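You operate a simulated robot arm through the tools that you are given. There is no shell and no other tool. Be economical: measure what you need, move in short steps, check, and stop when the job is done.

You are at the controls of a simulated robot arm. One attempt, no reset.

TASK
Stack the snack box marked "beans" from the top of the sideboard on top of the snack box that says "pasta". Fetch the bottle that says "shampoo" from the top of the sideboard and stand it on top of the pepper. Close the tub cabinet door. Put the blue peg on the top of the mantel. Put the blue book in the white basket. Put the beige mug in the sink. Open the middle chest drawer, take the beige cedar block on the top of the wooden table and put it away in the inside of the middle chest drawer and shut the drawer again. Any order will do. Set down upright: bottle, beige mug.
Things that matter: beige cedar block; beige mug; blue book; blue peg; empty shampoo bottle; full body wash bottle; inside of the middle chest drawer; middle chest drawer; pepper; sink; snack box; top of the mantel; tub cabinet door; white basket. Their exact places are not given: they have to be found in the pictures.

Only the result counts: the job must be done as asked and must still hold three seconds after the hand-in. Knocking over, shifting, dropping, spilling or breaking anything else fails it.

THE ROBOT
A 6-joint arm with a two-finger parallel gripper on a trunk, on a base that drives. Base frame: it is fixed to the floor where the robot stands at the start and does not move with it; the origin is under the middle of the robot, x ahead of it, y to its left, z up. Readings come in m, degrees, newtons and seconds.
Its first joint turns from -166.0 to 166.0 degrees. Places, roughly: beige cedar block (3x3x4 cm) [0.9, 3.5, 0.8]; beige mug (13x8x10 cm) [-0.1, 2.8, 0.8]; blue book [-3.25, 0.75, 1]; blue peg (3x3x9 cm) [-3.2, 1, 0.6]; inside of the middle chest drawer [0.9, -2.5, 0.4]; middle chest drawer [0.8, -2.5, 0.4]; pepper (8x8x8 cm) [0.6, -0.3, 0.9]; sink [2.9, 1.5, 0.7]; top of the mantel [-1.3, 3.6, 1]; tub cabinet door [2.5, -1.5, 0.5]; white basket (57x32x19 cm) [-0.5, -2.1, 0.6]. Payload 4.1 kg.
The TCP is the grasp point between the finger pads, 0.023 m short of the fingertips. In the tool frame z runs along the fingers and y along their closing line. The gripper opens to 0.094 m. The fingers are 0.038 m wide and 0.01 m thick; the gripper's body (0.054 by 0.096 m) begins 0.039 m behind the TCP.
Orientation is that of the tool frame in the base frame, as a unit quaternion [x, y, z, w]. With the fingers straight down and closing along the base's y, the tool's x points along the base's -x, its y along +y and its z along -z.

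THE INTERFACE
- The arm moves only by the tool play_rows. Its argument "motion" is a list of rows, each an object (a shift or turn left out is 0, a gripper value left out holds the last) with "dp": the shift along the tool's x, y, z in m, a list of three; "turn": the turn, a rotation vector about the tool's x, y, z in degrees, a list of three; "jaw": the opening in per cent of the stroke, from 0 (shut) to 100 (fully open). In form: [{"dp": [tx, ty, tz], "turn": [wx, wy, wz], "jaw": jaw}, ...]. A call has 1 to 20 rows; each row shifts and turns the commanded pose from where the row before left it, along the tool's axes as they then stand. A row lasts 0.2 s, in which the tool goes at most 0.05 m and 8.6 degrees; a call with a longer step from one row to the next is refused whole, and so is a gripper value outside its range. A pose out of reach is approached as far as the arm can. The call stops where the force on the tool passes 40 N (or 10 N more than at its start, if that is more) or the arm is blocked; 0.2 s more then pass. Each finger travels about 0.045 m/s and halts on what it meets, pressing with about 26 N; the grip force reading is that of the motor and also rises with nothing between the fingers. The clock runs only during rows and for 0.2 s after the last one: add rows that do not move to give the fingers time. The reply holds the time, the measured pose of the TCP, the force on the tool along the base axes, the opening and the grip force, in the units named above and with some noise, with the torque about the TCP (base axes, N m) and any sound that the robot's microphone picked up.
- Cameras (640 x 400 px; columns grow to the right, rows downward): "scene" is now at [0.005, 0.1149, 1.536]; the picture's right is [-0.59, -0.81, 0.00], its down [-0.55, 0.41, -0.73] and it looks along [0.59, -0.43, -0.69] (base axes); focal length 273 px, centre (320, 200). "wrist" rides on the gripper at [0.086, 0.016, -0.074] in the tool frame; the picture's right is [-0.18, 0.98, 0.00], its down [-0.58, -0.11, -0.81] and it looks along [-0.79, -0.15, 0.59] (tool axes); focal length 243 px, centre (320, 200).
- grab_frame(camera): a new picture of that camera. No time passes.
- slide_trunk(by): slides the trunk up (or, below 0, down) by that many m; the arm and the scene camera ride with it, the base frame stays. It gives what a move gives, with no picture.
- roll_base(legs): drives the robot by 1 to 6 legs, each [ahead, turn to the left] in m and degrees, along the robot's own axes; the way and the turn of a leg run together, so that a leg with both is an arc; at most 1.5 m and 180 degrees a leg. The arm and the cameras ride along, it lands a little off, and it stops where it bumps. It gives what a move gives.
- aim_head(pan, tilt): turns the head with the scene camera to pan (to the left, within 155 degrees either way) and tilt (down, from -29 to 69), counted from straight ahead of the robot. It gives what a move gives.
- point_at(camera, pixels): for up to 12 pixels [column, row] of the newest picture of that camera ("zoom" is the newest enlarged one), the place [x, y, z] in the base frame of the surface seen there, good to about 0.002 m. No time passes.
- close_up(camera, box): a new picture of the part [left, top, right, bottom] of that camera's present view, enlarged. No time passes.
- hand_in(): hands the job in; it is judged then, once.

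Keep the steps short. Do not move on a guess: measure, check each grasp and each placing, and mend mistakes. In all there are 145 turns and 168 pictures (those below and enlarged ones count). Leave the gripper open and the arm clear of the work at the hand-in unless told otherwise, and finish with a single line.

The tools are called after "Request:" by a JSON object that holds its "name" and its "arguments". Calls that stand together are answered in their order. play_rows: Moves the arm, as the interface text tells. Its arguments: {"type":"object","properties":{"motion":{"type":"array"}},"required":["motion"]} The other tools are called the same way: slide_trunk (by) slides the trunk up or down; roll_base (legs) drives the base; aim_head (pan, tilt) turns the head that bears the scene camera; grab_frame (camera) takes a picture; point_at (camera, pixels) gives the place of the surface under pixels of a picture; close_up (camera, box) takes an enlarged picture of a part of a camera's view; hand_in () hands the job in.

At the start:

```text
time: 0.0
tcp_pos: [0.422, -0.0905, 1.2243]
ee_rot: [-0.001, 1.0, 0.0, 0.0]
ft_force: [-0.4, 0.6, 0.2]
moment: [0.01, 0.0, -0.01]
width: 0.0937
grasp_force: 0.2
trunk travel left (down, up): [-0.5, 0.09]
robot x, y, heading: [0.0012, -0.0053, 0.1]
head pan, tilt: [-36.4, 43.2]
```

scene: 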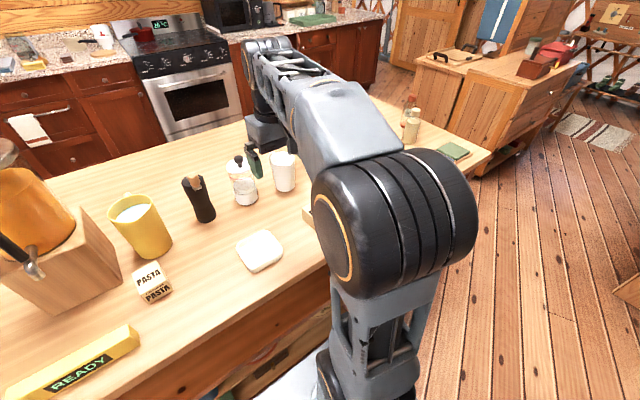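
wrist: 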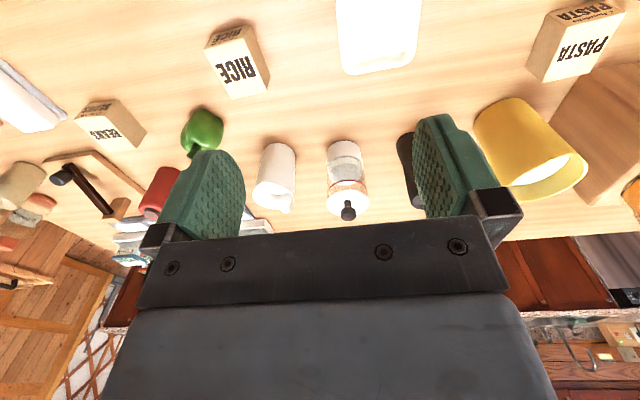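

I see the beans, rice and pasta boxes and a green pepper in the wrist view. I'll measure them and take a closer look at the left side.

Request:
{"name": "point_at", "arguments": {"camera": "wrist", "pixels": [[110, 130], [95, 105], [130, 110], [570, 50], [580, 12], [210, 130], [190, 140], [240, 70], [275, 170], [160, 190], [20, 180], [40, 200]]}}

Request:
{"name": "close_up", "arguments": {"camera": "wrist", "box": [0, 50, 320, 250]}}

Request:
{"name": "close_up", "arguments": {"camera": "scene", "box": [380, 60, 540, 160]}}

```text
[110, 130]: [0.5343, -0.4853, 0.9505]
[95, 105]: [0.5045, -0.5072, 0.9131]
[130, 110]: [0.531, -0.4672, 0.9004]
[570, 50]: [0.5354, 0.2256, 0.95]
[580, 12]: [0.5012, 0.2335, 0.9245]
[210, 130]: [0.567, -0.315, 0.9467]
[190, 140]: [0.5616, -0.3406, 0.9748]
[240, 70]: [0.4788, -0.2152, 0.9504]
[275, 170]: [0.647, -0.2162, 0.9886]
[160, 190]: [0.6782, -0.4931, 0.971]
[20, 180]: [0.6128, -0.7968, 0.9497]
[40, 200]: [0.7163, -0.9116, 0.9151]
```

```text
2.00 times, centred on (160, 150) of wrist
```

zoom: 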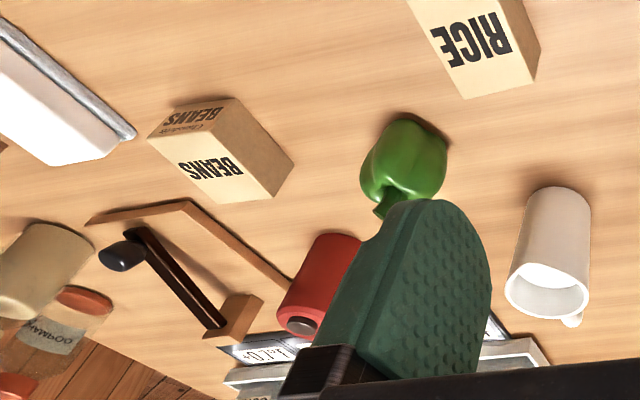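

```text
4.00 times, centred on (460, 110) of scene
```

zoom: 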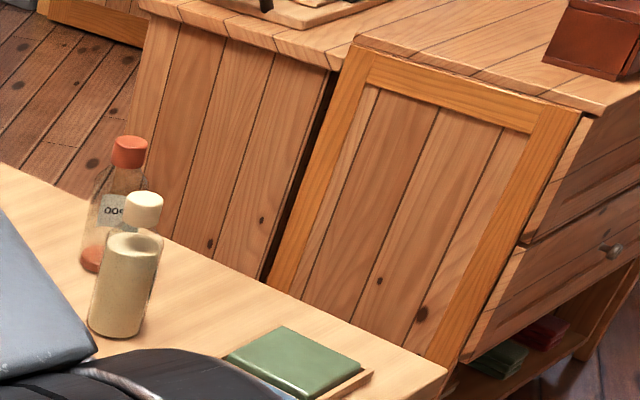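

The bottles stand near the sideboard's right end. I'll survey the room before moving anything.

Request:
{"name": "aim_head", "arguments": {"pan": -70, "tilt": 35}}

Request:
{"name": "grab_frame", "arguments": {"camera": "scene"}}

Request:
{"name": "aim_head", "arguments": {"pan": -130, "tilt": 30}}

Request:
{"name": "grab_frame", "arguments": {"camera": "scene"}}

Request:
{"name": "aim_head", "arguments": {"pan": 145, "tilt": 20}}

Request:
{"name": "grab_frame", "arguments": {"camera": "scene"}}

Request:
{"name": "aim_head", "arguments": {"pan": 80, "tilt": 20}}

Request:
{"name": "grab_frame", "arguments": {"camera": "scene"}}

Request:
{"name": "aim_head", "arguments": {"pan": 20, "tilt": 30}}

Request:
{"name": "grab_frame", "arguments": {"camera": "scene"}}

```text
time: 1.0
tcp_pos: [0.4204, -0.0911, 1.2257]
ee_rot: [0.0, 1.0, 0.0, 0.0]
ft_force: [-0.3, -0.7, -0.2]
moment: [-0.01, 0.03, -0.01]
width: 0.0939
grasp_force: 0.0
trunk travel left (down, up): [-0.5, 0.09]
robot x, y, heading: [0.0002, 0.0017, 0.0]
head pan, tilt: [-70.0, 35.0]
```

```text
163 pictures are left
```

scene: 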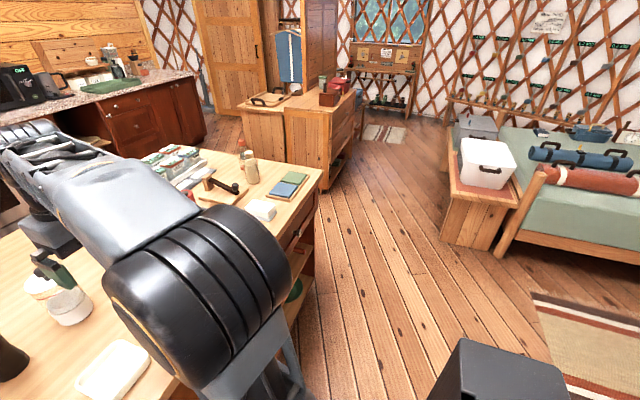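

```text
time: 2.3
tcp_pos: [0.4209, -0.0897, 1.2246]
ee_rot: [-0.001, 1.0, -0.001, 0.0]
ft_force: [0.6, 0.1, 0.7]
moment: [-0.01, 0.03, -0.03]
width: 0.0939
grasp_force: 0.1
trunk travel left (down, up): [-0.5, 0.09]
robot x, y, heading: [-0.001, -0.0044, 0.0]
head pan, tilt: [-130.0, 30.0]
```

```text
162 pictures are left
```

scene: 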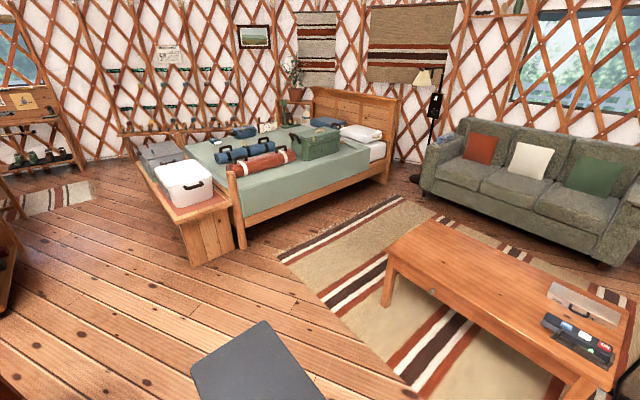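

```text
time: 6.1
tcp_pos: [0.4222, -0.0901, 1.225]
ee_rot: [-0.001, 1.0, 0.0, 0.001]
ft_force: [0.3, -0.3, 0.3]
moment: [0.0, -0.01, -0.03]
width: 0.0939
grasp_force: 0.0
trunk travel left (down, up): [-0.5, 0.09]
robot x, y, heading: [-0.0005, 0.0002, -0.2]
head pan, tilt: [145.0, 20.0]
```

```text
161 pictures are left
```

scene: 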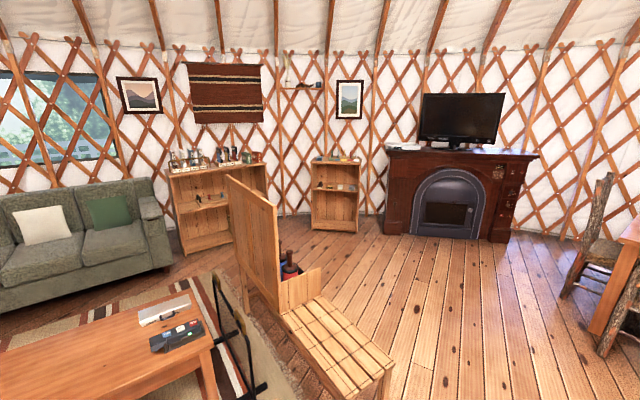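

```text
time: 7.5
tcp_pos: [0.4201, -0.0904, 1.2242]
ee_rot: [-0.002, 1.0, 0.0, 0.0]
ft_force: [-0.5, -0.2, 0.1]
moment: [0.01, 0.03, 0.04]
width: 0.0936
grasp_force: 0.1
trunk travel left (down, up): [-0.5, 0.09]
robot x, y, heading: [0.0009, -0.0017, -0.1]
head pan, tilt: [80.0, 20.0]
```

```text
160 pictures are left
```

scene: 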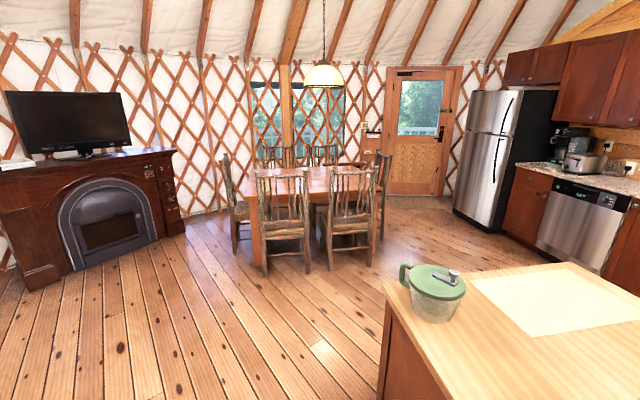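

```text
time: 8.8
tcp_pos: [0.4197, -0.0895, 1.2255]
ee_rot: [-0.001, 1.0, 0.0, 0.001]
ft_force: [-0.3, 0.0, -0.4]
moment: [0.02, 0.03, -0.03]
width: 0.0941
grasp_force: 0.1
trunk travel left (down, up): [-0.5, 0.09]
robot x, y, heading: [-0.0011, -0.0034, 0.0]
head pan, tilt: [20.0, 30.0]
```

```text
159 pictures are left
```

scene: 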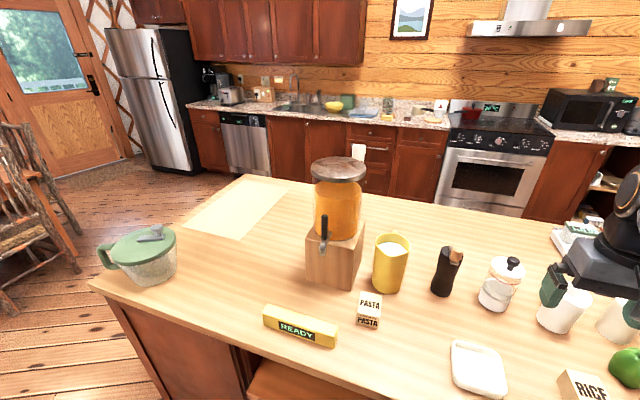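

I'll measure the sideboard: its near edge, the pasta box's top corners, and the tub lid area.

Request:
{"name": "point_at", "arguments": {"camera": "scene", "pixels": [[100, 285], [250, 345], [350, 390], [240, 178], [360, 296], [382, 298], [358, 317], [377, 321], [368, 306], [368, 324], [630, 365], [585, 388]]}}

Request:
{"name": "close_up", "arguments": {"camera": "scene", "box": [320, 270, 420, 340]}}

Request:
{"name": "aim_head", "arguments": {"pan": -60, "tilt": 62}}

Request:
{"name": "grab_frame", "arguments": {"camera": "scene"}}

```text
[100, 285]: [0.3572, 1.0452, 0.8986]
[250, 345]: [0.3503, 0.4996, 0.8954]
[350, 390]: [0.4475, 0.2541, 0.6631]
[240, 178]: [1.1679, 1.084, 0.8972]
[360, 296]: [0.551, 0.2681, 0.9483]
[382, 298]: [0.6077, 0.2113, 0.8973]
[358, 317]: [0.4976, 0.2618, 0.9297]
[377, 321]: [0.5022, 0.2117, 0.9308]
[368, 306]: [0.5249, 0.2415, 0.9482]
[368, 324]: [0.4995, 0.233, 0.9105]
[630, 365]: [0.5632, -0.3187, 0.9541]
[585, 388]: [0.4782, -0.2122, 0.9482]
```

```text
5.71 times, centred on (370, 305) of scene
```

zoom: 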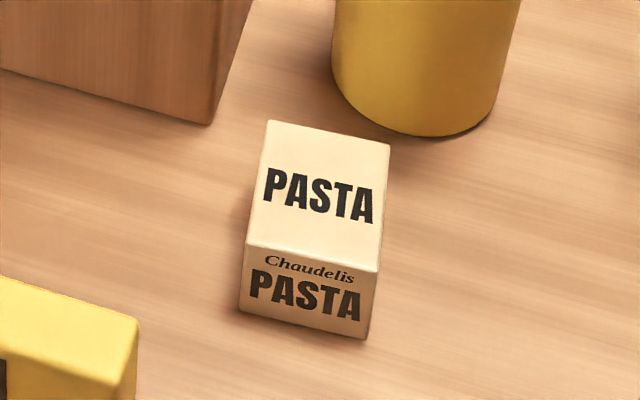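

```text
time: 10.3
tcp_pos: [0.4205, -0.09, 1.2243]
ee_rot: [0.0, 1.0, 0.0, 0.0]
ft_force: [0.5, -0.2, 0.6]
moment: [0.01, -0.02, -0.03]
width: 0.0941
grasp_force: 0.0
trunk travel left (down, up): [-0.5, 0.09]
robot x, y, heading: [0.002, -0.0053, 0.1]
head pan, tilt: [-60.0, 62.0]
```

```text
157 pictures are left
```

scene: 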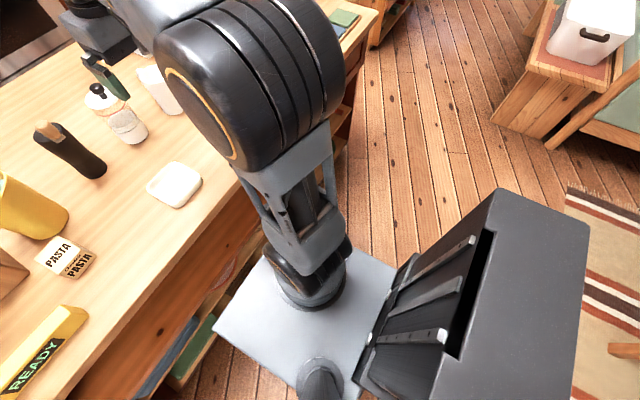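

Checking the robot's own footprint, so I know how it can manoeuvre along the sideboard.

Request:
{"name": "point_at", "arguments": {"camera": "scene", "pixels": [[218, 330], [268, 250], [392, 266], [300, 395], [500, 195], [585, 230], [560, 390], [250, 195], [345, 110], [372, 12], [300, 280]]}}

```text
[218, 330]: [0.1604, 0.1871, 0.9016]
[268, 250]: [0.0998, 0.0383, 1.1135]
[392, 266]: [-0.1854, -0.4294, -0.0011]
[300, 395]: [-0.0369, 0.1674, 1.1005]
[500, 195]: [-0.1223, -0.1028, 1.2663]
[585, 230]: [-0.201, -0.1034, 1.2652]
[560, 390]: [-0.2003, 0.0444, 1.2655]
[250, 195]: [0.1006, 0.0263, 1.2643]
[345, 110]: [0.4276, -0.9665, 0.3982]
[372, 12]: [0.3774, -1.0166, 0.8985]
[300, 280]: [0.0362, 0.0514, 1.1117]
```

The carriage is at z≈1.1, the tower is behind, and the sideboard edge is at x≈0.35 with its top at z≈0.897. I'll turn right and drive alongside it toward the beans.

Request:
{"name": "roll_base", "arguments": {"legs": [[0, -90], [0.4, 0]]}}

Request:
{"name": "aim_head", "arguments": {"pan": 75, "tilt": 45}}

Request:
{"name": "grab_frame", "arguments": {"camera": "scene"}}

Request:
{"name": "grab_frame", "arguments": {"camera": "wrist"}}

```text
time: 16.6
tcp_pos: [-0.0717, -0.833, 1.2258]
ee_rot: [0.699, 0.715, 0.0, 0.0]
ft_force: [0.1, 0.5, -1.0]
moment: [0.03, 0.03, 0.02]
width: 0.0939
grasp_force: 0.1
trunk travel left (down, up): [-0.5, 0.09]
robot x, y, heading: [0.0064, -0.4089, -88.9]
head pan, tilt: [-60.0, 62.0]
```

```text
time: 18.8
tcp_pos: [-0.0717, -0.8344, 1.2257]
ee_rot: [0.699, 0.715, 0.0, 0.0]
ft_force: [-0.3, 0.7, 0.8]
moment: [0.0, 0.0, -0.01]
width: 0.0939
grasp_force: 0.0
trunk travel left (down, up): [-0.5, 0.09]
robot x, y, heading: [0.0071, -0.4109, -88.9]
head pan, tilt: [75.0, 45.0]
```

```text
156 pictures are left
```

scene: 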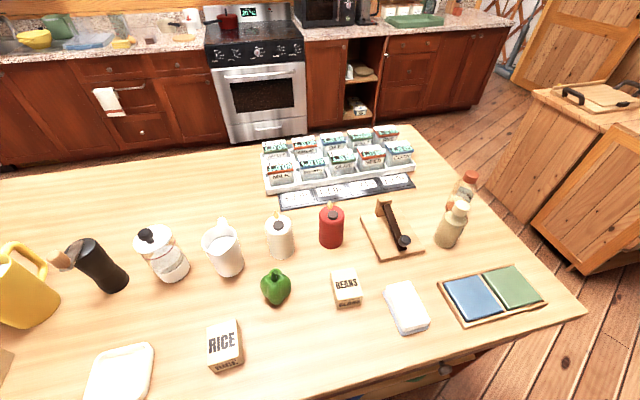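

```text
155 pictures are left
```

wrist: 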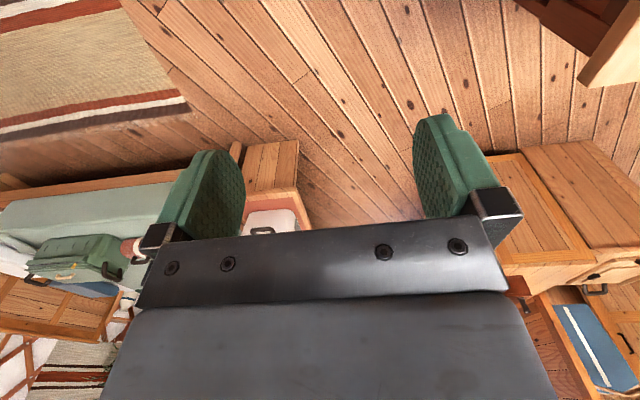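

Clear view. Enlarging the pepper, the beans and the bottles.

Request:
{"name": "close_up", "arguments": {"camera": "scene", "box": [420, 160, 500, 260]}}

Request:
{"name": "close_up", "arguments": {"camera": "scene", "box": [240, 250, 380, 330]}}

Request:
{"name": "point_at", "arguments": {"camera": "scene", "pixels": [[334, 273], [354, 270], [339, 293], [362, 292], [343, 301], [268, 278], [275, 283], [284, 278], [275, 273], [468, 178], [466, 192], [459, 205]]}}

```text
4.00 times, centred on (460, 210) of scene
```

zoom: 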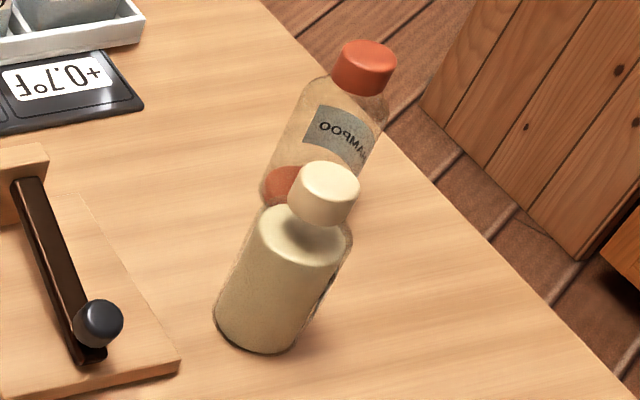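

```text
4.57 times, centred on (310, 290) of scene
```

zoom: 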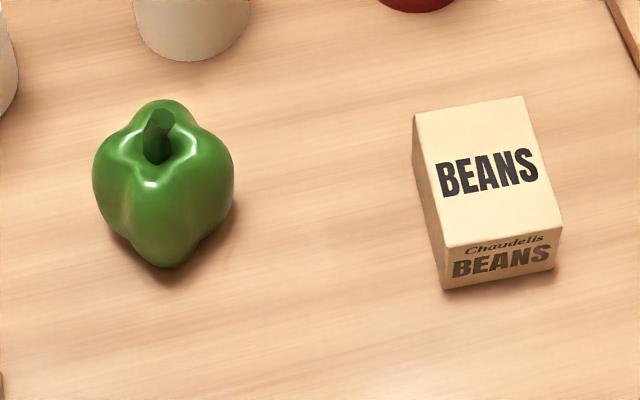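

```text
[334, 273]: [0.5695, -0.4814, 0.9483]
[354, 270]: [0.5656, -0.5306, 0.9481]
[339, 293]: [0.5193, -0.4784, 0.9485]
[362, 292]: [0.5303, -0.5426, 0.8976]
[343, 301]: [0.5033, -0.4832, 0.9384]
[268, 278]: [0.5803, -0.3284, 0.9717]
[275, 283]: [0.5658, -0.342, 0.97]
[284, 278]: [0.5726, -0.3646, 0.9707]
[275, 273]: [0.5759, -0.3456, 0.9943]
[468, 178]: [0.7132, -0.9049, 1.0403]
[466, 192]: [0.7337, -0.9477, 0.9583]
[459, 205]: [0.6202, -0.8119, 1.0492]
```

Request:
{"name": "point_at", "arguments": {"camera": "zoom", "pixels": [[422, 117], [519, 102], [553, 228], [450, 243], [485, 175], [157, 112], [160, 155], [100, 190], [230, 190], [160, 235], [130, 130], [195, 130]]}}

Request:
{"name": "close_up", "arguments": {"camera": "scene", "box": [420, 160, 500, 260]}}

Request:
{"name": "point_at", "arguments": {"camera": "zoom", "pixels": [[365, 50], [335, 75], [390, 85], [362, 90], [345, 125], [310, 110], [375, 140], [330, 180], [352, 265], [220, 310], [265, 350], [290, 230]]}}

```text
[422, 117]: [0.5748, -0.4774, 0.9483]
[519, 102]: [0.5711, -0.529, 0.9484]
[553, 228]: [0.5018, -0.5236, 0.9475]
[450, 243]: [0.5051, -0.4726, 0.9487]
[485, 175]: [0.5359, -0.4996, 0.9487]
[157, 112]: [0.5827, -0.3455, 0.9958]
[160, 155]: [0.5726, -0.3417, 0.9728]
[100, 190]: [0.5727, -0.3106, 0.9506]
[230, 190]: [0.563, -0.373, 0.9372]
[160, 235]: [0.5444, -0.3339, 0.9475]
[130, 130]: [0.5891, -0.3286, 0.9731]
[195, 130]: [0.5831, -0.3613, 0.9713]
```

```text
4.00 times, centred on (460, 210) of scene
```

zoom: 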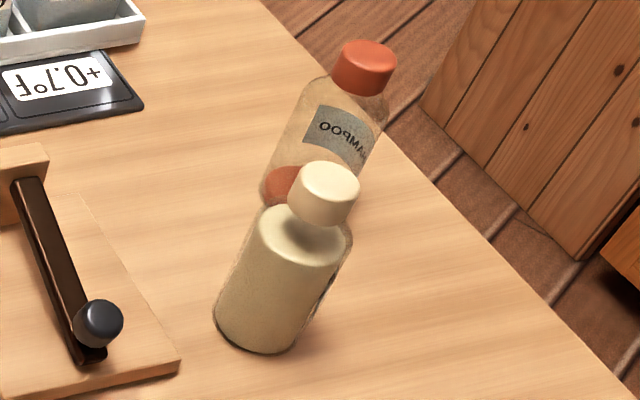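

```text
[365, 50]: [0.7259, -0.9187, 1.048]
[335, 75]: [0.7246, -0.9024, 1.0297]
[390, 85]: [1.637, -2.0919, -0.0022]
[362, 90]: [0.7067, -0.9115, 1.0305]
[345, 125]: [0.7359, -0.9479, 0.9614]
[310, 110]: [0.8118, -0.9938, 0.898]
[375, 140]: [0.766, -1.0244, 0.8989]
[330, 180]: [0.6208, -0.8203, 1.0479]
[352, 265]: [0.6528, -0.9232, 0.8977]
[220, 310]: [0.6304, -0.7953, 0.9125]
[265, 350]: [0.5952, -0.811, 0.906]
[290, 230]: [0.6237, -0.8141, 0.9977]
```

Beans box: centre about (0.538, -0.500), top at 0.948, skewed by -4°. I'll shift the base a bit closer to the sideboard, then turn the tool to line up with the box.

Request:
{"name": "roll_base", "arguments": {"legs": [[0, 27], [0.2, 0], [0, -28]]}}

Request:
{"name": "play_rows", "arguments": {"motion": [{"turn": [0, 0, -8.5]}, {"turn": [0, 0, -8.5]}, {"turn": [0, 0, -8.5]}, {"turn": [0, 0, -8.5]}, {"turn": [0, 0, -8.5]}, {"turn": [0, 0, -8.5]}, {"turn": [0, 0, -8.5]}, {"turn": [0, 0, -8.5]}, {"turn": [0, 0, -8.5]}, {"turn": [0, 0, -8.5]}]}}

```text
time: 21.6
tcp_pos: [0.2035, -0.9611, 1.2244]
ee_rot: [0.509, 0.861, 0.001, -0.001]
ft_force: [0.3, 0.6, 0.6]
moment: [0.01, 0.01, -0.03]
width: 0.0942
grasp_force: 0.1
trunk travel left (down, up): [-0.5, 0.09]
robot x, y, heading: [0.0715, -0.5522, -61.0]
head pan, tilt: [75.0, 45.0]
stopped in leg 2: the robot was blocked; the commanded pose is now the measured one
```

```text
time: 23.8
tcp_pos: [0.2038, -0.962, 1.2241]
ee_rot: [-0.208, 0.978, 0.001, 0.0]
ft_force: [0.0, -0.5, 0.4]
moment: [0.04, -0.01, 0.0]
width: 0.0941
grasp_force: 0.1
trunk travel left (down, up): [-0.5, 0.09]
robot x, y, heading: [0.0801, -0.5502, -61.1]
head pan, tilt: [75.0, 45.0]
```

The base bumped the sideboard's foot lightly; x≈0.08 is as near as it gets. The beans are in reach from here, so I'll align the tool and move it above them.

Request:
{"name": "play_rows", "arguments": {"motion": [{"turn": [0, 0, 7]}, {"turn": [0, 0, 7]}, {"turn": [0, 0, 7]}, {"turn": [0, 0, 7]}, {"dp": [-0.0251, 0.0403, 0]}, {"dp": [-0.0251, 0.0403, 0]}, {"dp": [-0.0251, 0.0403, 0]}, {"dp": [-0.0251, 0.0403, 0]}, {"dp": [-0.0251, 0.0403, 0]}, {"dp": [-0.0251, 0.0403, 0]}, {"dp": [-0.0251, 0.0403, 0]}, {"dp": [-0.0251, 0.0403, 0]}, {"dp": [-0.0251, 0.0403, 0]}, {"dp": [-0.0251, 0.0403, 0]}, {"dp": [-0.0251, 0.0403, 0]}, {"dp": [-0.0251, 0.0403, 0]}, {}]}}

Request:
{"name": "grab_frame", "arguments": {"camera": "wrist"}}

Request:
{"name": "grab_frame", "arguments": {"camera": "scene"}}

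```text
time: 27.4
tcp_pos: [0.5369, -0.5011, 1.2249]
ee_rot: [0.035, 0.999, 0.001, 0.001]
ft_force: [0.6, 0.2, -0.6]
moment: [0.0, 0.0, 0.01]
width: 0.094
grasp_force: 0.1
trunk travel left (down, up): [-0.5, 0.09]
robot x, y, heading: [0.0806, -0.5511, -61.3]
head pan, tilt: [75.0, 45.0]
```

```text
151 pictures are left
```

wrist: 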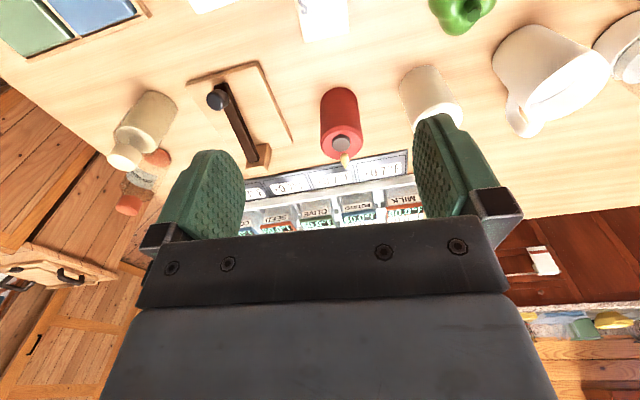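

```text
150 pictures are left
```

scene: 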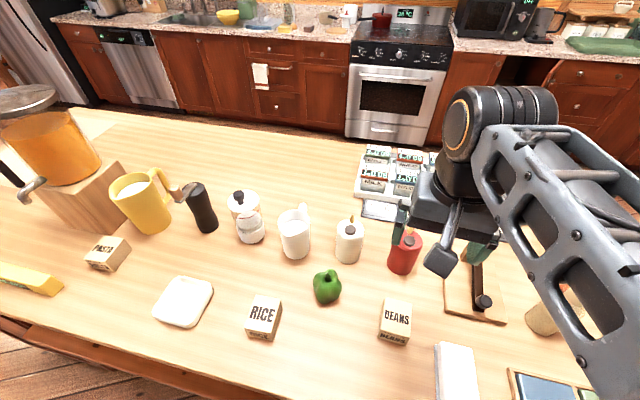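

Tool is over the beans at (0.537, -0.501). Lowering to z≈0.928 and closing.

Request:
{"name": "play_rows", "arguments": {"motion": [{"dp": [0, 0, 0.049]}, {"dp": [0, 0, 0.049]}, {"dp": [0, 0, 0.049]}, {"dp": [0, 0, 0.049]}, {"dp": [0, 0, 0.049]}, {"dp": [0, 0, 0.04]}, {"dp": [0, 0, 0.012]}, {"jaw": 30}, {"jaw": 30}, {"jaw": 30}, {"jaw": 30}]}}

Request:
{"name": "grab_frame", "arguments": {"camera": "scene"}}

```text
time: 29.8
tcp_pos: [0.5368, -0.4989, 0.9288]
ee_rot: [0.036, 0.999, 0.001, 0.0]
ft_force: [-0.3, -0.1, 0.1]
moment: [0.02, 0.02, 0.03]
width: 0.06
grasp_force: 26.2
trunk travel left (down, up): [-0.5, 0.09]
robot x, y, heading: [0.0751, -0.5493, -61.1]
head pan, tilt: [75.0, 45.0]
```

```text
149 pictures are left
```

scene: 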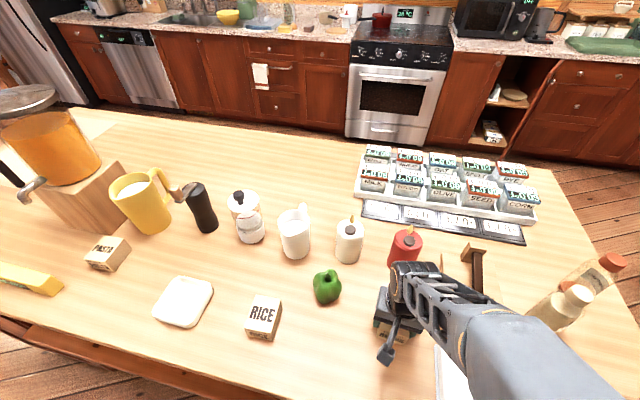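

Gripped (26 N, 0.06 wide). Lifting, then driving back along the sideboard to the pasta box.

Request:
{"name": "play_rows", "arguments": {"motion": [{"dp": [0, 0, -0.03]}, {"dp": [0, 0, -0.049]}, {"dp": [0, 0, -0.049]}, {"dp": [0, 0, -0.049]}, {"dp": [0, 0, -0.049]}, {"dp": [0, 0, -0.04]}]}}

Request:
{"name": "roll_base", "arguments": {"legs": [[-0.1, 0], [0, -29], [-0.55, 0]]}}

Request:
{"name": "aim_head", "arguments": {"pan": 105, "tilt": 45}}

Request:
{"name": "grab_frame", "arguments": {"camera": "scene"}}

```text
time: 31.2
tcp_pos: [0.5418, -0.5007, 1.1917]
ee_rot: [0.036, 0.999, 0.001, 0.0]
ft_force: [0.0, 0.5, -1.9]
moment: [0.04, 0.03, -0.02]
width: 0.0598
grasp_force: 26.1
trunk travel left (down, up): [-0.5, 0.09]
robot x, y, heading: [0.0776, -0.5522, -61.3]
head pan, tilt: [75.0, 45.0]
```

```text
time: 36.5
tcp_pos: [0.4618, -0.0966, 1.1915]
ee_rot: [0.285, 0.959, 0.001, 0.0]
ft_force: [0.4, -0.1, -0.7]
moment: [0.0, 0.01, 0.02]
width: 0.0595
grasp_force: 25.9
trunk travel left (down, up): [-0.5, 0.09]
robot x, y, heading: [0.0343, 0.0866, -90.4]
head pan, tilt: [75.0, 45.0]
```

```text
time: 37.5
tcp_pos: [0.4636, -0.0965, 1.1916]
ee_rot: [0.285, 0.959, 0.001, 0.0]
ft_force: [0.2, -0.6, -1.5]
moment: [-0.02, 0.01, 0.01]
width: 0.06
grasp_force: 25.6
trunk travel left (down, up): [-0.5, 0.09]
robot x, y, heading: [0.0316, 0.0865, -90.1]
head pan, tilt: [105.0, 45.0]
```

```text
148 pictures are left
```

scene: 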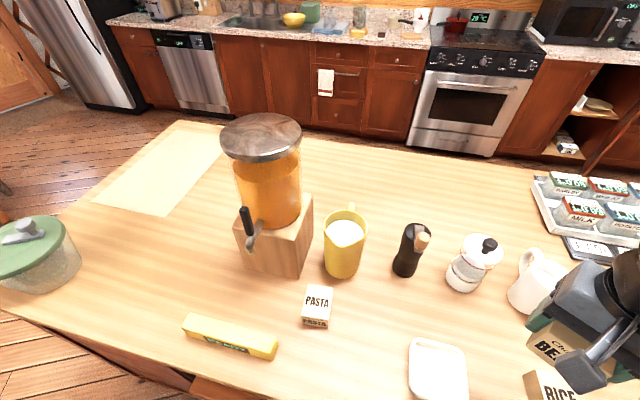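

Box held. Measuring the pasta box's top face closely.

Request:
{"name": "close_up", "arguments": {"camera": "scene", "box": [285, 275, 349, 335]}}

Request:
{"name": "point_at", "arguments": {"camera": "scene", "pixels": [[308, 286], [330, 288], [327, 318], [304, 316], [317, 302], [333, 270], [300, 265], [345, 220]]}}

```text
6.67 times, centred on (317, 305) of scene
```

zoom: 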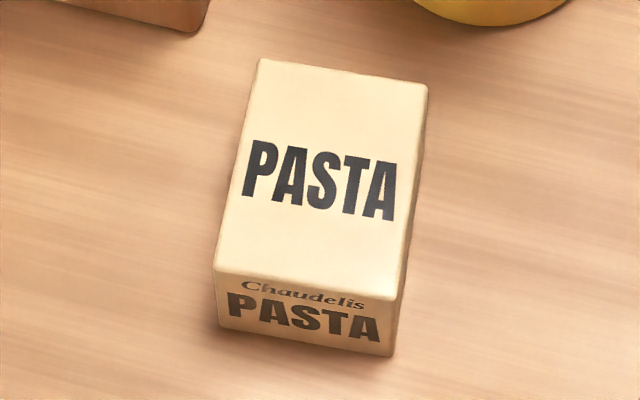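

```text
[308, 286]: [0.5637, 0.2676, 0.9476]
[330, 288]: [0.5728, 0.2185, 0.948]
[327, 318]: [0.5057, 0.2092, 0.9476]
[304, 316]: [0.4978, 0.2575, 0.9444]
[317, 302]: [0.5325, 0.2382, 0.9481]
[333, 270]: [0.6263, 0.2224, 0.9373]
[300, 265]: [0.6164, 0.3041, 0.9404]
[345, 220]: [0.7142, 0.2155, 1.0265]
```

Request:
{"name": "point_at", "arguments": {"camera": "zoom", "pixels": [[264, 66], [420, 88], [391, 293], [222, 264], [343, 75], [307, 280], [245, 165], [406, 190]]}}

```text
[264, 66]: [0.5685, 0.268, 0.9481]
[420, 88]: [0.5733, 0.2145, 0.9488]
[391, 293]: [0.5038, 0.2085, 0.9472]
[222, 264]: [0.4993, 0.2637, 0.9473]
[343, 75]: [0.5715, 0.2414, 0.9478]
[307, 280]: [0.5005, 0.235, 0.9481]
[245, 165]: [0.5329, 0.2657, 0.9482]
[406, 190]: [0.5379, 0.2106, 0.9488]
```

Pasta top: centre (0.536, 0.239), z 0.948, skew +4.5°. Rotating the beans by +37.5° and moving above it.

Request:
{"name": "play_rows", "arguments": {"motion": [{"turn": [0, 0, -7.5]}, {"turn": [0, 0, -7.5]}, {"turn": [0, 0, -7.5]}, {"turn": [0, 0, -7.5]}, {"turn": [0, 0, -7.5]}, {"dp": [-0.01407, 0.0469, 0]}, {"dp": [-0.01407, 0.0469, 0]}, {"dp": [-0.01407, 0.0469, 0]}, {"dp": [-0.01407, 0.0469, 0]}, {"dp": [-0.01407, 0.0469, 0]}, {"dp": [-0.01407, 0.0469, 0]}, {"dp": [-0.01407, 0.0469, 0]}, {}, {"dp": [0, 0, 0.049]}, {"dp": [0, 0, 0.049]}, {"dp": [0, 0, 0.049]}, {"dp": [0, 0, 0.04]}, {}]}}

Request:
{"name": "grab_frame", "arguments": {"camera": "scene"}}

```text
time: 40.3
tcp_pos: [0.5568, 0.1675, 1.2085]
ee_rot: [0.031, 0.999, 0.004, 0.015]
ft_force: [0.4, -0.4, -1.3]
moment: [-0.04, 0.0, 0.03]
width: 0.0598
grasp_force: 25.5
trunk travel left (down, up): [-0.5, 0.09]
robot x, y, heading: [0.0313, 0.0826, -90.3]
head pan, tilt: [105.0, 45.0]
stopped in row 14: the arm was blocked; the commanded pose is now the measured one
```

```text
146 pictures are left
```

scene: 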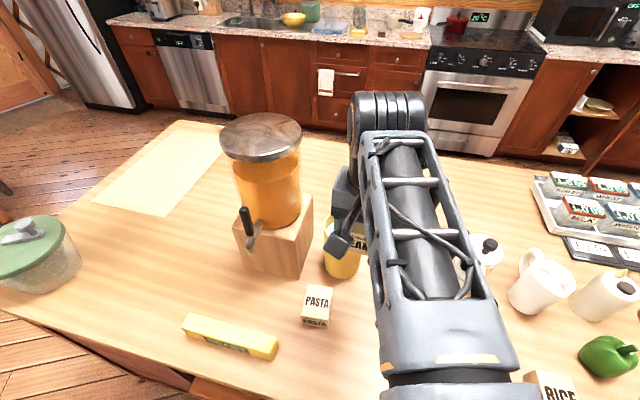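

The arm hit its reach limit at that height (tool slightly tilted). I'll lower and pull in a bit, and fix the tilt.

Request:
{"name": "play_rows", "arguments": {"motion": [{"dp": [0.02, 0, 0.04]}, {"dp": [0.01, 0, 0.045]}, {"dp": [0, 0, 0.045]}, {"turn": [0.4, 1.7, 0]}, {"turn": [0, 0, -4]}, {"turn": [0, 0, -4]}, {}]}}

```text
time: 41.9
tcp_pos: [0.5329, 0.1639, 1.0854]
ee_rot: [-0.032, 0.999, 0.005, 0.009]
ft_force: [0.6, 0.0, -1.7]
moment: [0.03, 0.0, -0.01]
width: 0.0599
grasp_force: 26.1
trunk travel left (down, up): [-0.5, 0.09]
robot x, y, heading: [0.0341, 0.0836, -90.2]
head pan, tilt: [105.0, 45.0]
```

Request:
{"name": "play_rows", "arguments": {"motion": [{"turn": [0.6, 1.0, -0.8]}, {"dp": [-0.004, 0.0372, 0]}, {"dp": [-0.004, 0.0372, 0]}, {"dp": [0, 0, 0.04]}, {}, {}]}}

Request:
{"name": "grab_frame", "arguments": {"camera": "scene"}}

```text
time: 42.8
tcp_pos: [0.5599, 0.1682, 1.0846]
ee_rot: [0.03, 0.999, 0.003, 0.009]
ft_force: [-1.2, 0.0, -1.9]
moment: [-0.02, -0.03, -0.03]
width: 0.0599
grasp_force: 25.7
trunk travel left (down, up): [-0.5, 0.09]
robot x, y, heading: [0.0311, 0.0859, -90.4]
head pan, tilt: [105.0, 45.0]
stopped in row 4: the arm was blocked; the commanded pose is now the measured one
```

```text
145 pictures are left
```

scene: 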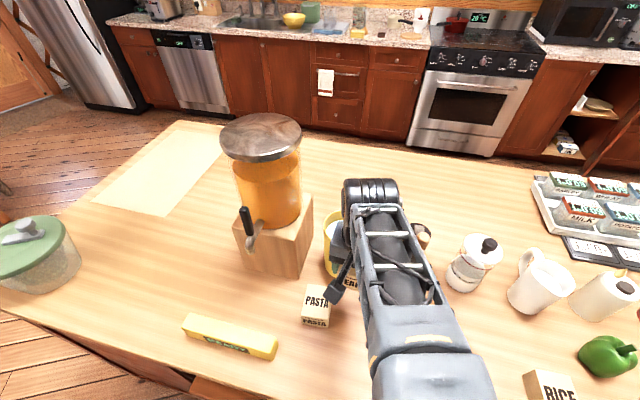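

The arm's first joint is at its limit toward that side (same stop angle twice). I'll swing the arm back, turn the base left by 30°, then reach again.

Request:
{"name": "play_rows", "arguments": {"motion": [{"dp": [0.0157, -0.046, -0.01]}, {"dp": [0.0157, -0.046, -0.01]}, {"dp": [0.0157, -0.046, -0.01]}, {"dp": [0.0157, -0.046, -0.01]}, {"dp": [0.0157, -0.046, -0.01]}, {"dp": [0.0157, -0.046, -0.01]}]}}

Request:
{"name": "roll_base", "arguments": {"legs": [[0, 32]]}}

```text
time: 44.2
tcp_pos: [0.4475, -0.1028, 1.1401]
ee_rot: [0.029, 1.0, 0.003, 0.01]
ft_force: [0.0, -0.2, -0.9]
moment: [-0.02, -0.01, 0.01]
width: 0.0598
grasp_force: 25.7
trunk travel left (down, up): [-0.5, 0.09]
robot x, y, heading: [0.0325, 0.0872, -90.4]
head pan, tilt: [105.0, 45.0]
```

```text
time: 46.2
tcp_pos: [0.4855, 0.1488, 1.1392]
ee_rot: [-0.247, 0.969, 0.005, 0.008]
ft_force: [-0.3, 0.2, -1.3]
moment: [-0.01, 0.01, -0.04]
width: 0.0599
grasp_force: 25.2
trunk travel left (down, up): [-0.5, 0.09]
robot x, y, heading: [0.033, 0.0864, -58.1]
head pan, tilt: [105.0, 45.0]
```

Request:
{"name": "play_rows", "arguments": {"motion": [{"turn": [0.33, 1.03, 0]}, {"turn": [0, 0, 8.03]}, {"turn": [0, 0, 8.03]}, {"turn": [0, 0, 8.03]}, {"dp": [-0.0191, 0.0286, 0]}, {"dp": [-0.0191, 0.0286, 0]}, {"dp": [-0.0191, 0.0286, 0]}, {"dp": [0, 0, 0.045]}, {"dp": [0, 0, 0.045]}, {}]}}

Request:
{"name": "aim_head", "arguments": {"pan": 75, "tilt": 50}}

Request:
{"name": "grab_frame", "arguments": {"camera": "scene"}}

```text
time: 48.4
tcp_pos: [0.5362, 0.2357, 1.0498]
ee_rot: [-0.039, 0.999, 0.0, 0.0]
ft_force: [-0.9, 0.3, -1.6]
moment: [0.02, 0.03, 0.02]
width: 0.0597
grasp_force: 26.0
trunk travel left (down, up): [-0.5, 0.09]
robot x, y, heading: [0.0316, 0.0852, -58.3]
head pan, tilt: [105.0, 45.0]
```

```text
time: 49.3
tcp_pos: [0.5368, 0.2369, 1.051]
ee_rot: [-0.041, 0.999, 0.0, 0.0]
ft_force: [-0.4, -1.0, -2.3]
moment: [-0.04, 0.06, -0.02]
width: 0.0599
grasp_force: 26.1
trunk travel left (down, up): [-0.5, 0.09]
robot x, y, heading: [0.035, 0.0884, -58.3]
head pan, tilt: [75.0, 50.0]
```

```text
144 pictures are left
```

scene: 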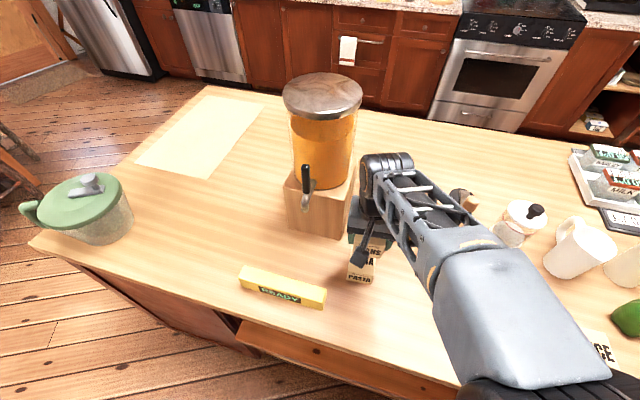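

Pose is right at last. Lowering the box to just above contact (z≈0.981), then gently down and opening.

Request:
{"name": "play_rows", "arguments": {"motion": [{"dp": [0, 0.002, 0.035]}, {"dp": [0, 0, 0.03]}, {"dp": [0, 0, 0.004]}, {"dp": [0, 0, 0.002]}, {}]}}

```text
time: 50.5
tcp_pos: [0.5357, 0.2402, 0.9786]
ee_rot: [-0.041, 0.999, 0.0, 0.0]
ft_force: [0.7, 0.0, 0.7]
moment: [-0.05, 0.08, 0.02]
width: 0.0598
grasp_force: 25.3
trunk travel left (down, up): [-0.5, 0.09]
robot x, y, heading: [0.0328, 0.0858, -58.2]
head pan, tilt: [75.0, 50.0]
```

The weight has gone over to the pasta box. Opening and rising.

Request:
{"name": "play_rows", "arguments": {"motion": [{"jaw": 75}, {"jaw": 90}, {"jaw": 90}, {"dp": [0, 0, -0.02]}, {"dp": [0, 0, -0.045]}, {"dp": [0, 0, -0.045]}, {"dp": [0, 0, -0.045]}, {"dp": [0.02, -0.045, -0.02]}, {"dp": [0.02, -0.045, 0]}, {"dp": [0.02, -0.045, 0]}, {"dp": [0.02, -0.045, 0]}, {"dp": [0, -0.045, 0]}, {"dp": [0, -0.045, 0]}]}}

Request:
{"name": "grab_frame", "arguments": {"camera": "scene"}}

```text
refused: row 8 steps farther than a row can; nothing moved
```

```text
143 pictures are left
```

scene: 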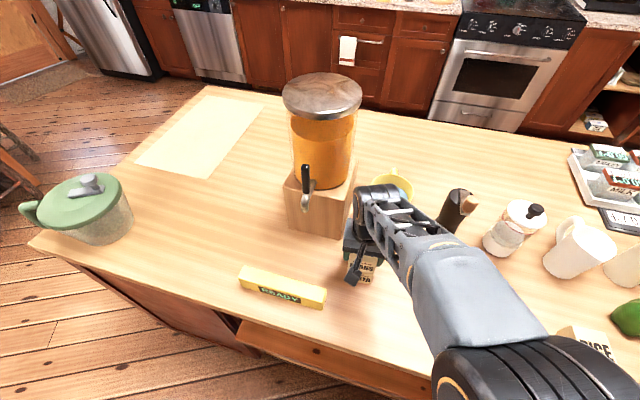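

Request:
{"name": "play_rows", "arguments": {"motion": [{"jaw": 75}, {"jaw": 90}, {"jaw": 90}, {"dp": [0, 0, -0.02]}, {"dp": [0, 0, -0.045]}, {"dp": [0, 0, -0.045]}, {"dp": [0, 0, -0.045]}, {"dp": [0.02, -0.04, -0.02]}, {"dp": [0.02, -0.04, 0]}, {"dp": [0.02, -0.04, 0]}, {"dp": [0.02, -0.04, 0]}, {"dp": [0, -0.045, 0]}, {"dp": [0, -0.045, 0]}]}}

Request:
{"name": "grab_frame", "arguments": {"camera": "scene"}}

```text
time: 53.3
tcp_pos: [0.4754, -0.0171, 1.1541]
ee_rot: [-0.04, 0.999, 0.001, 0.0]
ft_force: [-0.3, 0.5, 0.2]
moment: [-0.02, 0.01, 0.0]
width: 0.0844
grasp_force: 0.0
trunk travel left (down, up): [-0.5, 0.09]
robot x, y, heading: [0.0318, 0.0844, -58.3]
head pan, tilt: [75.0, 50.0]
```

```text
142 pictures are left
```

scene: 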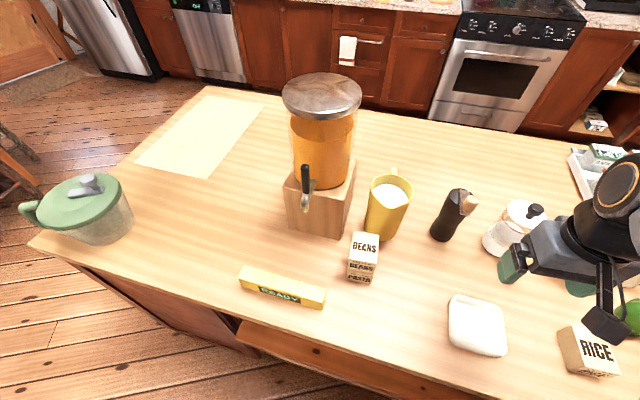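

Beans stand squarely on pasta. Next the shampoo bottle at about (0.72, -0.92): driving along the sideboard to its right end.

Request:
{"name": "roll_base", "arguments": {"legs": [[0, -32], [1.05, 0], [0, 30]]}}

Request:
{"name": "aim_head", "arguments": {"pan": 60, "tilt": 42}}

Request:
{"name": "grab_frame", "arguments": {"camera": "scene"}}

Request:
{"name": "grab_frame", "arguments": {"camera": "wrist"}}

```text
time: 61.8
tcp_pos: [0.4589, -1.0991, 1.1542]
ee_rot: [-0.017, 1.0, 0.0, 0.0]
ft_force: [-0.1, 0.3, 0.2]
moment: [0.0, 0.03, -0.03]
width: 0.0849
grasp_force: 0.0
trunk travel left (down, up): [-0.5, 0.09]
robot x, y, heading: [0.0203, -0.9839, -60.9]
head pan, tilt: [75.0, 50.0]
```

```text
time: 62.6
tcp_pos: [0.4594, -1.0995, 1.1526]
ee_rot: [-0.018, 1.0, 0.0, 0.0]
ft_force: [-0.1, 0.3, -0.3]
moment: [0.01, -0.01, -0.01]
width: 0.0845
grasp_force: 0.0
trunk travel left (down, up): [-0.5, 0.09]
robot x, y, heading: [0.0227, -0.9806, -60.9]
head pan, tilt: [60.0, 42.0]
```

```text
141 pictures are left
```

scene: 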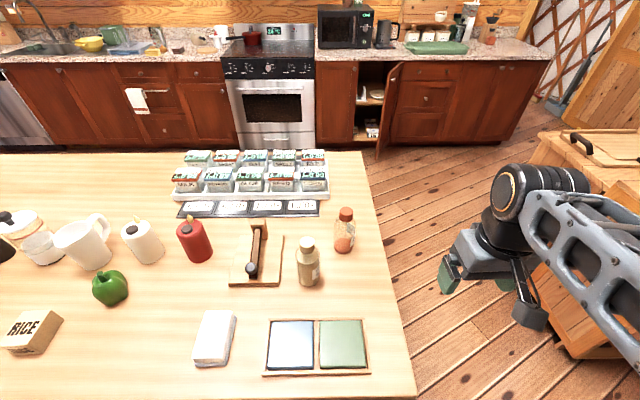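

```text
140 pictures are left
```

wrist: 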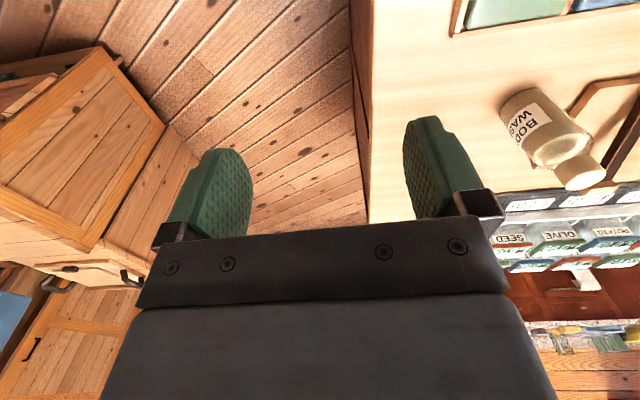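

Both bottles are visible, and also the open cabinet door near (388, 110). Measuring the shampoo bottle.

Request:
{"name": "close_up", "arguments": {"camera": "scene", "box": [290, 195, 370, 295]}}

Request:
{"name": "point_at", "arguments": {"camera": "zoom", "pixels": [[224, 50], [200, 60], [248, 60], [224, 75], [215, 170], [215, 205], [180, 205], [250, 205], [215, 225], [64, 180], [70, 270], [70, 355]]}}

Request:
{"name": "point_at", "arguments": {"camera": "scene", "pixels": [[388, 70], [402, 66], [380, 150], [376, 160], [391, 100], [358, 65], [358, 140], [520, 140], [545, 265], [415, 398], [365, 155], [400, 90]]}}

```text
4.00 times, centred on (330, 245) of scene
```

zoom: 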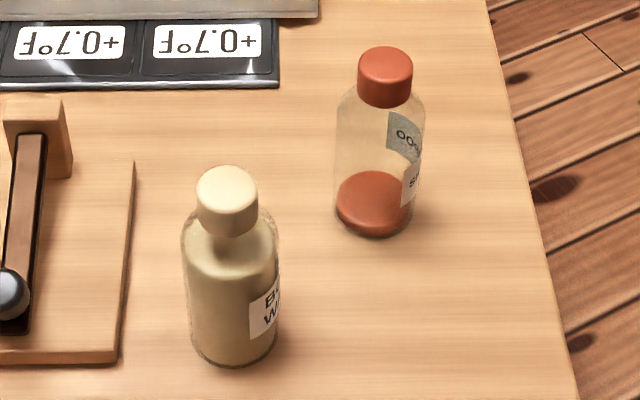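

```text
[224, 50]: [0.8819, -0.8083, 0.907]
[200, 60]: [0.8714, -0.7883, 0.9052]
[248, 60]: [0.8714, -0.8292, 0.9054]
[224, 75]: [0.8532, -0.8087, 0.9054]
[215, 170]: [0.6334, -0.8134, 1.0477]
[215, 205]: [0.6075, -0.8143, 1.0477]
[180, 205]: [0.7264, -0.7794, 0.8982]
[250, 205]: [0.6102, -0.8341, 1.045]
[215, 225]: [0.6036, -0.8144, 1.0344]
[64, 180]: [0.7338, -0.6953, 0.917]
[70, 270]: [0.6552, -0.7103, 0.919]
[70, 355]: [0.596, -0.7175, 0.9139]
```

```text
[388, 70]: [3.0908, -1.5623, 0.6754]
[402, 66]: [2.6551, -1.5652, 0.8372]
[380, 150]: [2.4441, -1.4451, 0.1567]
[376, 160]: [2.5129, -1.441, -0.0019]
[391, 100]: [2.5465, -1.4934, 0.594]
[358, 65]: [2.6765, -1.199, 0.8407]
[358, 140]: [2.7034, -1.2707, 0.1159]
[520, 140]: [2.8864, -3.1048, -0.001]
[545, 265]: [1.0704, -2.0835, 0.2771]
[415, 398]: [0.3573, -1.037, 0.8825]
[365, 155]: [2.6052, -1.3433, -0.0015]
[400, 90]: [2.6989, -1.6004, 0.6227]
```

Request:
{"name": "point_at", "arguments": {"camera": "zoom", "pixels": [[386, 52], [362, 68], [410, 68], [386, 72], [386, 104], [375, 205], [345, 205], [410, 205], [375, 235], [405, 140], [412, 185], [372, 180]]}}

```text
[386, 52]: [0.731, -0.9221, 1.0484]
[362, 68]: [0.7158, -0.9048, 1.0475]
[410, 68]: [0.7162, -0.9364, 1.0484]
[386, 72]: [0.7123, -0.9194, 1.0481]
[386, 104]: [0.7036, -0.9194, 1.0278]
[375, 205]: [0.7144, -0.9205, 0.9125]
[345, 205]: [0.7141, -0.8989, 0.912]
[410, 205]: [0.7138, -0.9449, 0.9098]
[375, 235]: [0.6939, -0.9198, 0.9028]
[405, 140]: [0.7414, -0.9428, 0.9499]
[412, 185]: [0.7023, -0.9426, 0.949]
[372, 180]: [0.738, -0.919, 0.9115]
```

Bottle axis ≈ (0.719, -0.921), height 0.15, diameter ≈0.055. It is too far for a top-down grip from here, so I'll drive around the sideboard's end.

Request:
{"name": "roll_base", "arguments": {"legs": [[0, -29], [0.46, 0], [0, 90], [0.58, 0]]}}

Request:
{"name": "aim_head", "arguments": {"pan": 70, "tilt": 45}}

Request:
{"name": "grab_frame", "arguments": {"camera": "scene"}}

```text
time: 73.5
tcp_pos: [0.9231, -1.0964, 1.1543]
ee_rot: [-0.528, 0.849, 0.0, 0.0]
ft_force: [-0.3, -0.7, 0.1]
moment: [-0.02, 0.0, -0.01]
width: 0.0842
grasp_force: 0.1
trunk travel left (down, up): [-0.5, 0.09]
robot x, y, heading: [0.6101, -1.4242, 0.9]
head pan, tilt: [60.0, 42.0]
```

```text
time: 74.2
tcp_pos: [0.9223, -1.0966, 1.1542]
ee_rot: [-0.528, 0.85, 0.001, 0.001]
ft_force: [-0.2, 0.3, 0.2]
moment: [-0.03, -0.01, 0.0]
width: 0.0844
grasp_force: 0.1
trunk travel left (down, up): [-0.5, 0.09]
robot x, y, heading: [0.61, -1.425, 0.7]
head pan, tilt: [70.0, 45.0]
```

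```text
138 pictures are left
```

scene: 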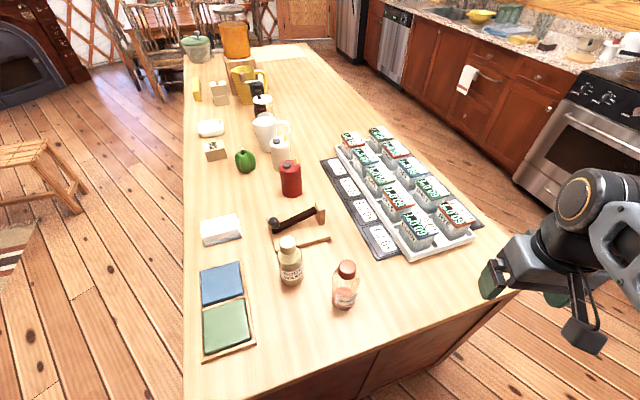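

Good view. Moving above the shampoo bottle with the jaws fully open, then measuring before descent.

Request:
{"name": "play_rows", "arguments": {"motion": [{"dp": [-0.01132, 0.0433, 0], "jaw": 100}, {"dp": [-0.01132, 0.0433, 0]}, {"dp": [-0.01132, 0.0433, 0]}, {"dp": [-0.01132, 0.0433, 0]}, {"dp": [-0.01132, 0.0433, 0]}, {"dp": [-0.01132, 0.0433, 0]}, {}, {}]}}

Request:
{"name": "grab_frame", "arguments": {"camera": "scene"}}

Request:
{"name": "grab_frame", "arguments": {"camera": "wrist"}}

```text
time: 76.0
tcp_pos: [0.7206, -0.9215, 1.1507]
ee_rot: [-0.527, 0.85, 0.0, 0.0]
ft_force: [-0.3, 0.2, -0.3]
moment: [0.0, -0.02, -0.01]
width: 0.0943
grasp_force: 0.2
trunk travel left (down, up): [-0.5, 0.09]
robot x, y, heading: [0.6072, -1.4241, 0.7]
head pan, tilt: [70.0, 45.0]
```

```text
137 pictures are left
```

scene: 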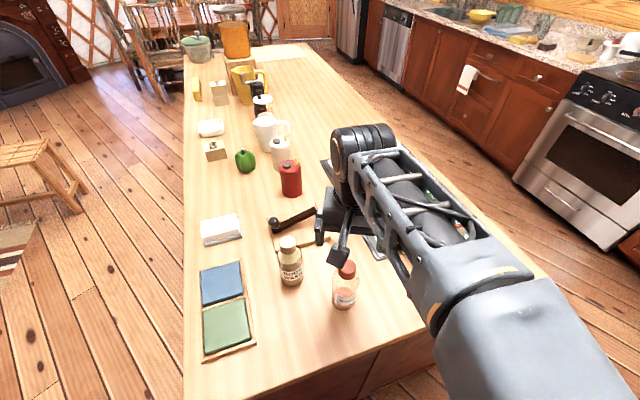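

```text
136 pictures are left
```

wrist: 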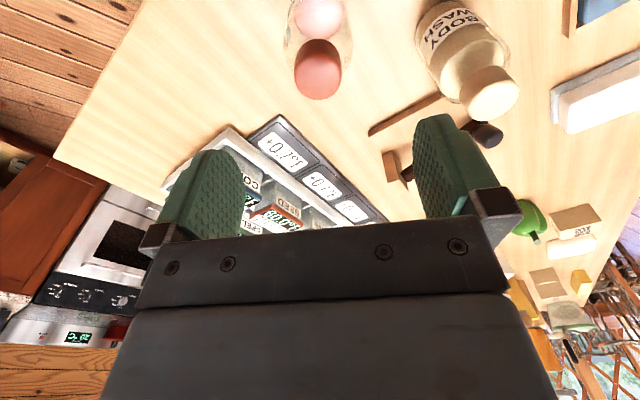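

Aligned at (0.720, -0.921). Descending to z≈1.016 and closing.

Request:
{"name": "play_rows", "arguments": {"motion": [{"dp": [0, 0, 0.045]}, {"dp": [0, 0, 0.045]}, {"dp": [0, 0, 0.035]}, {"dp": [0, 0, 0.01]}, {"jaw": 40}, {"jaw": 40}, {"jaw": 40}, {"jaw": 40}]}}

Request:
{"name": "grab_frame", "arguments": {"camera": "scene"}}

```text
time: 77.8
tcp_pos: [0.7192, -0.9198, 1.0198]
ee_rot: [-0.527, 0.85, -0.001, 0.0]
ft_force: [-0.9, 0.4, 1.1]
moment: [0.01, 0.02, 0.01]
width: 0.0583
grasp_force: 26.3
trunk travel left (down, up): [-0.5, 0.09]
robot x, y, heading: [0.6075, -1.4261, 0.7]
head pan, tilt: [70.0, 45.0]
```

```text
135 pictures are left
```

scene: 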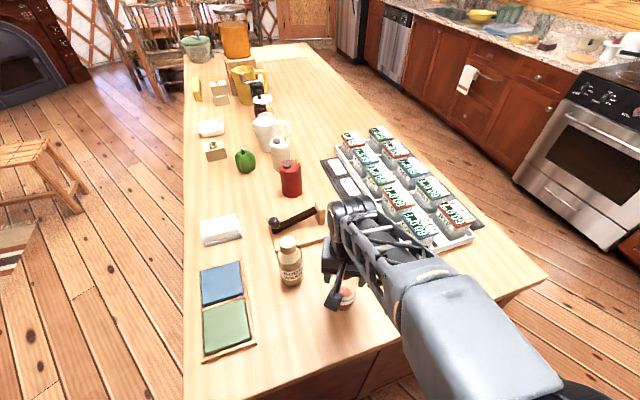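

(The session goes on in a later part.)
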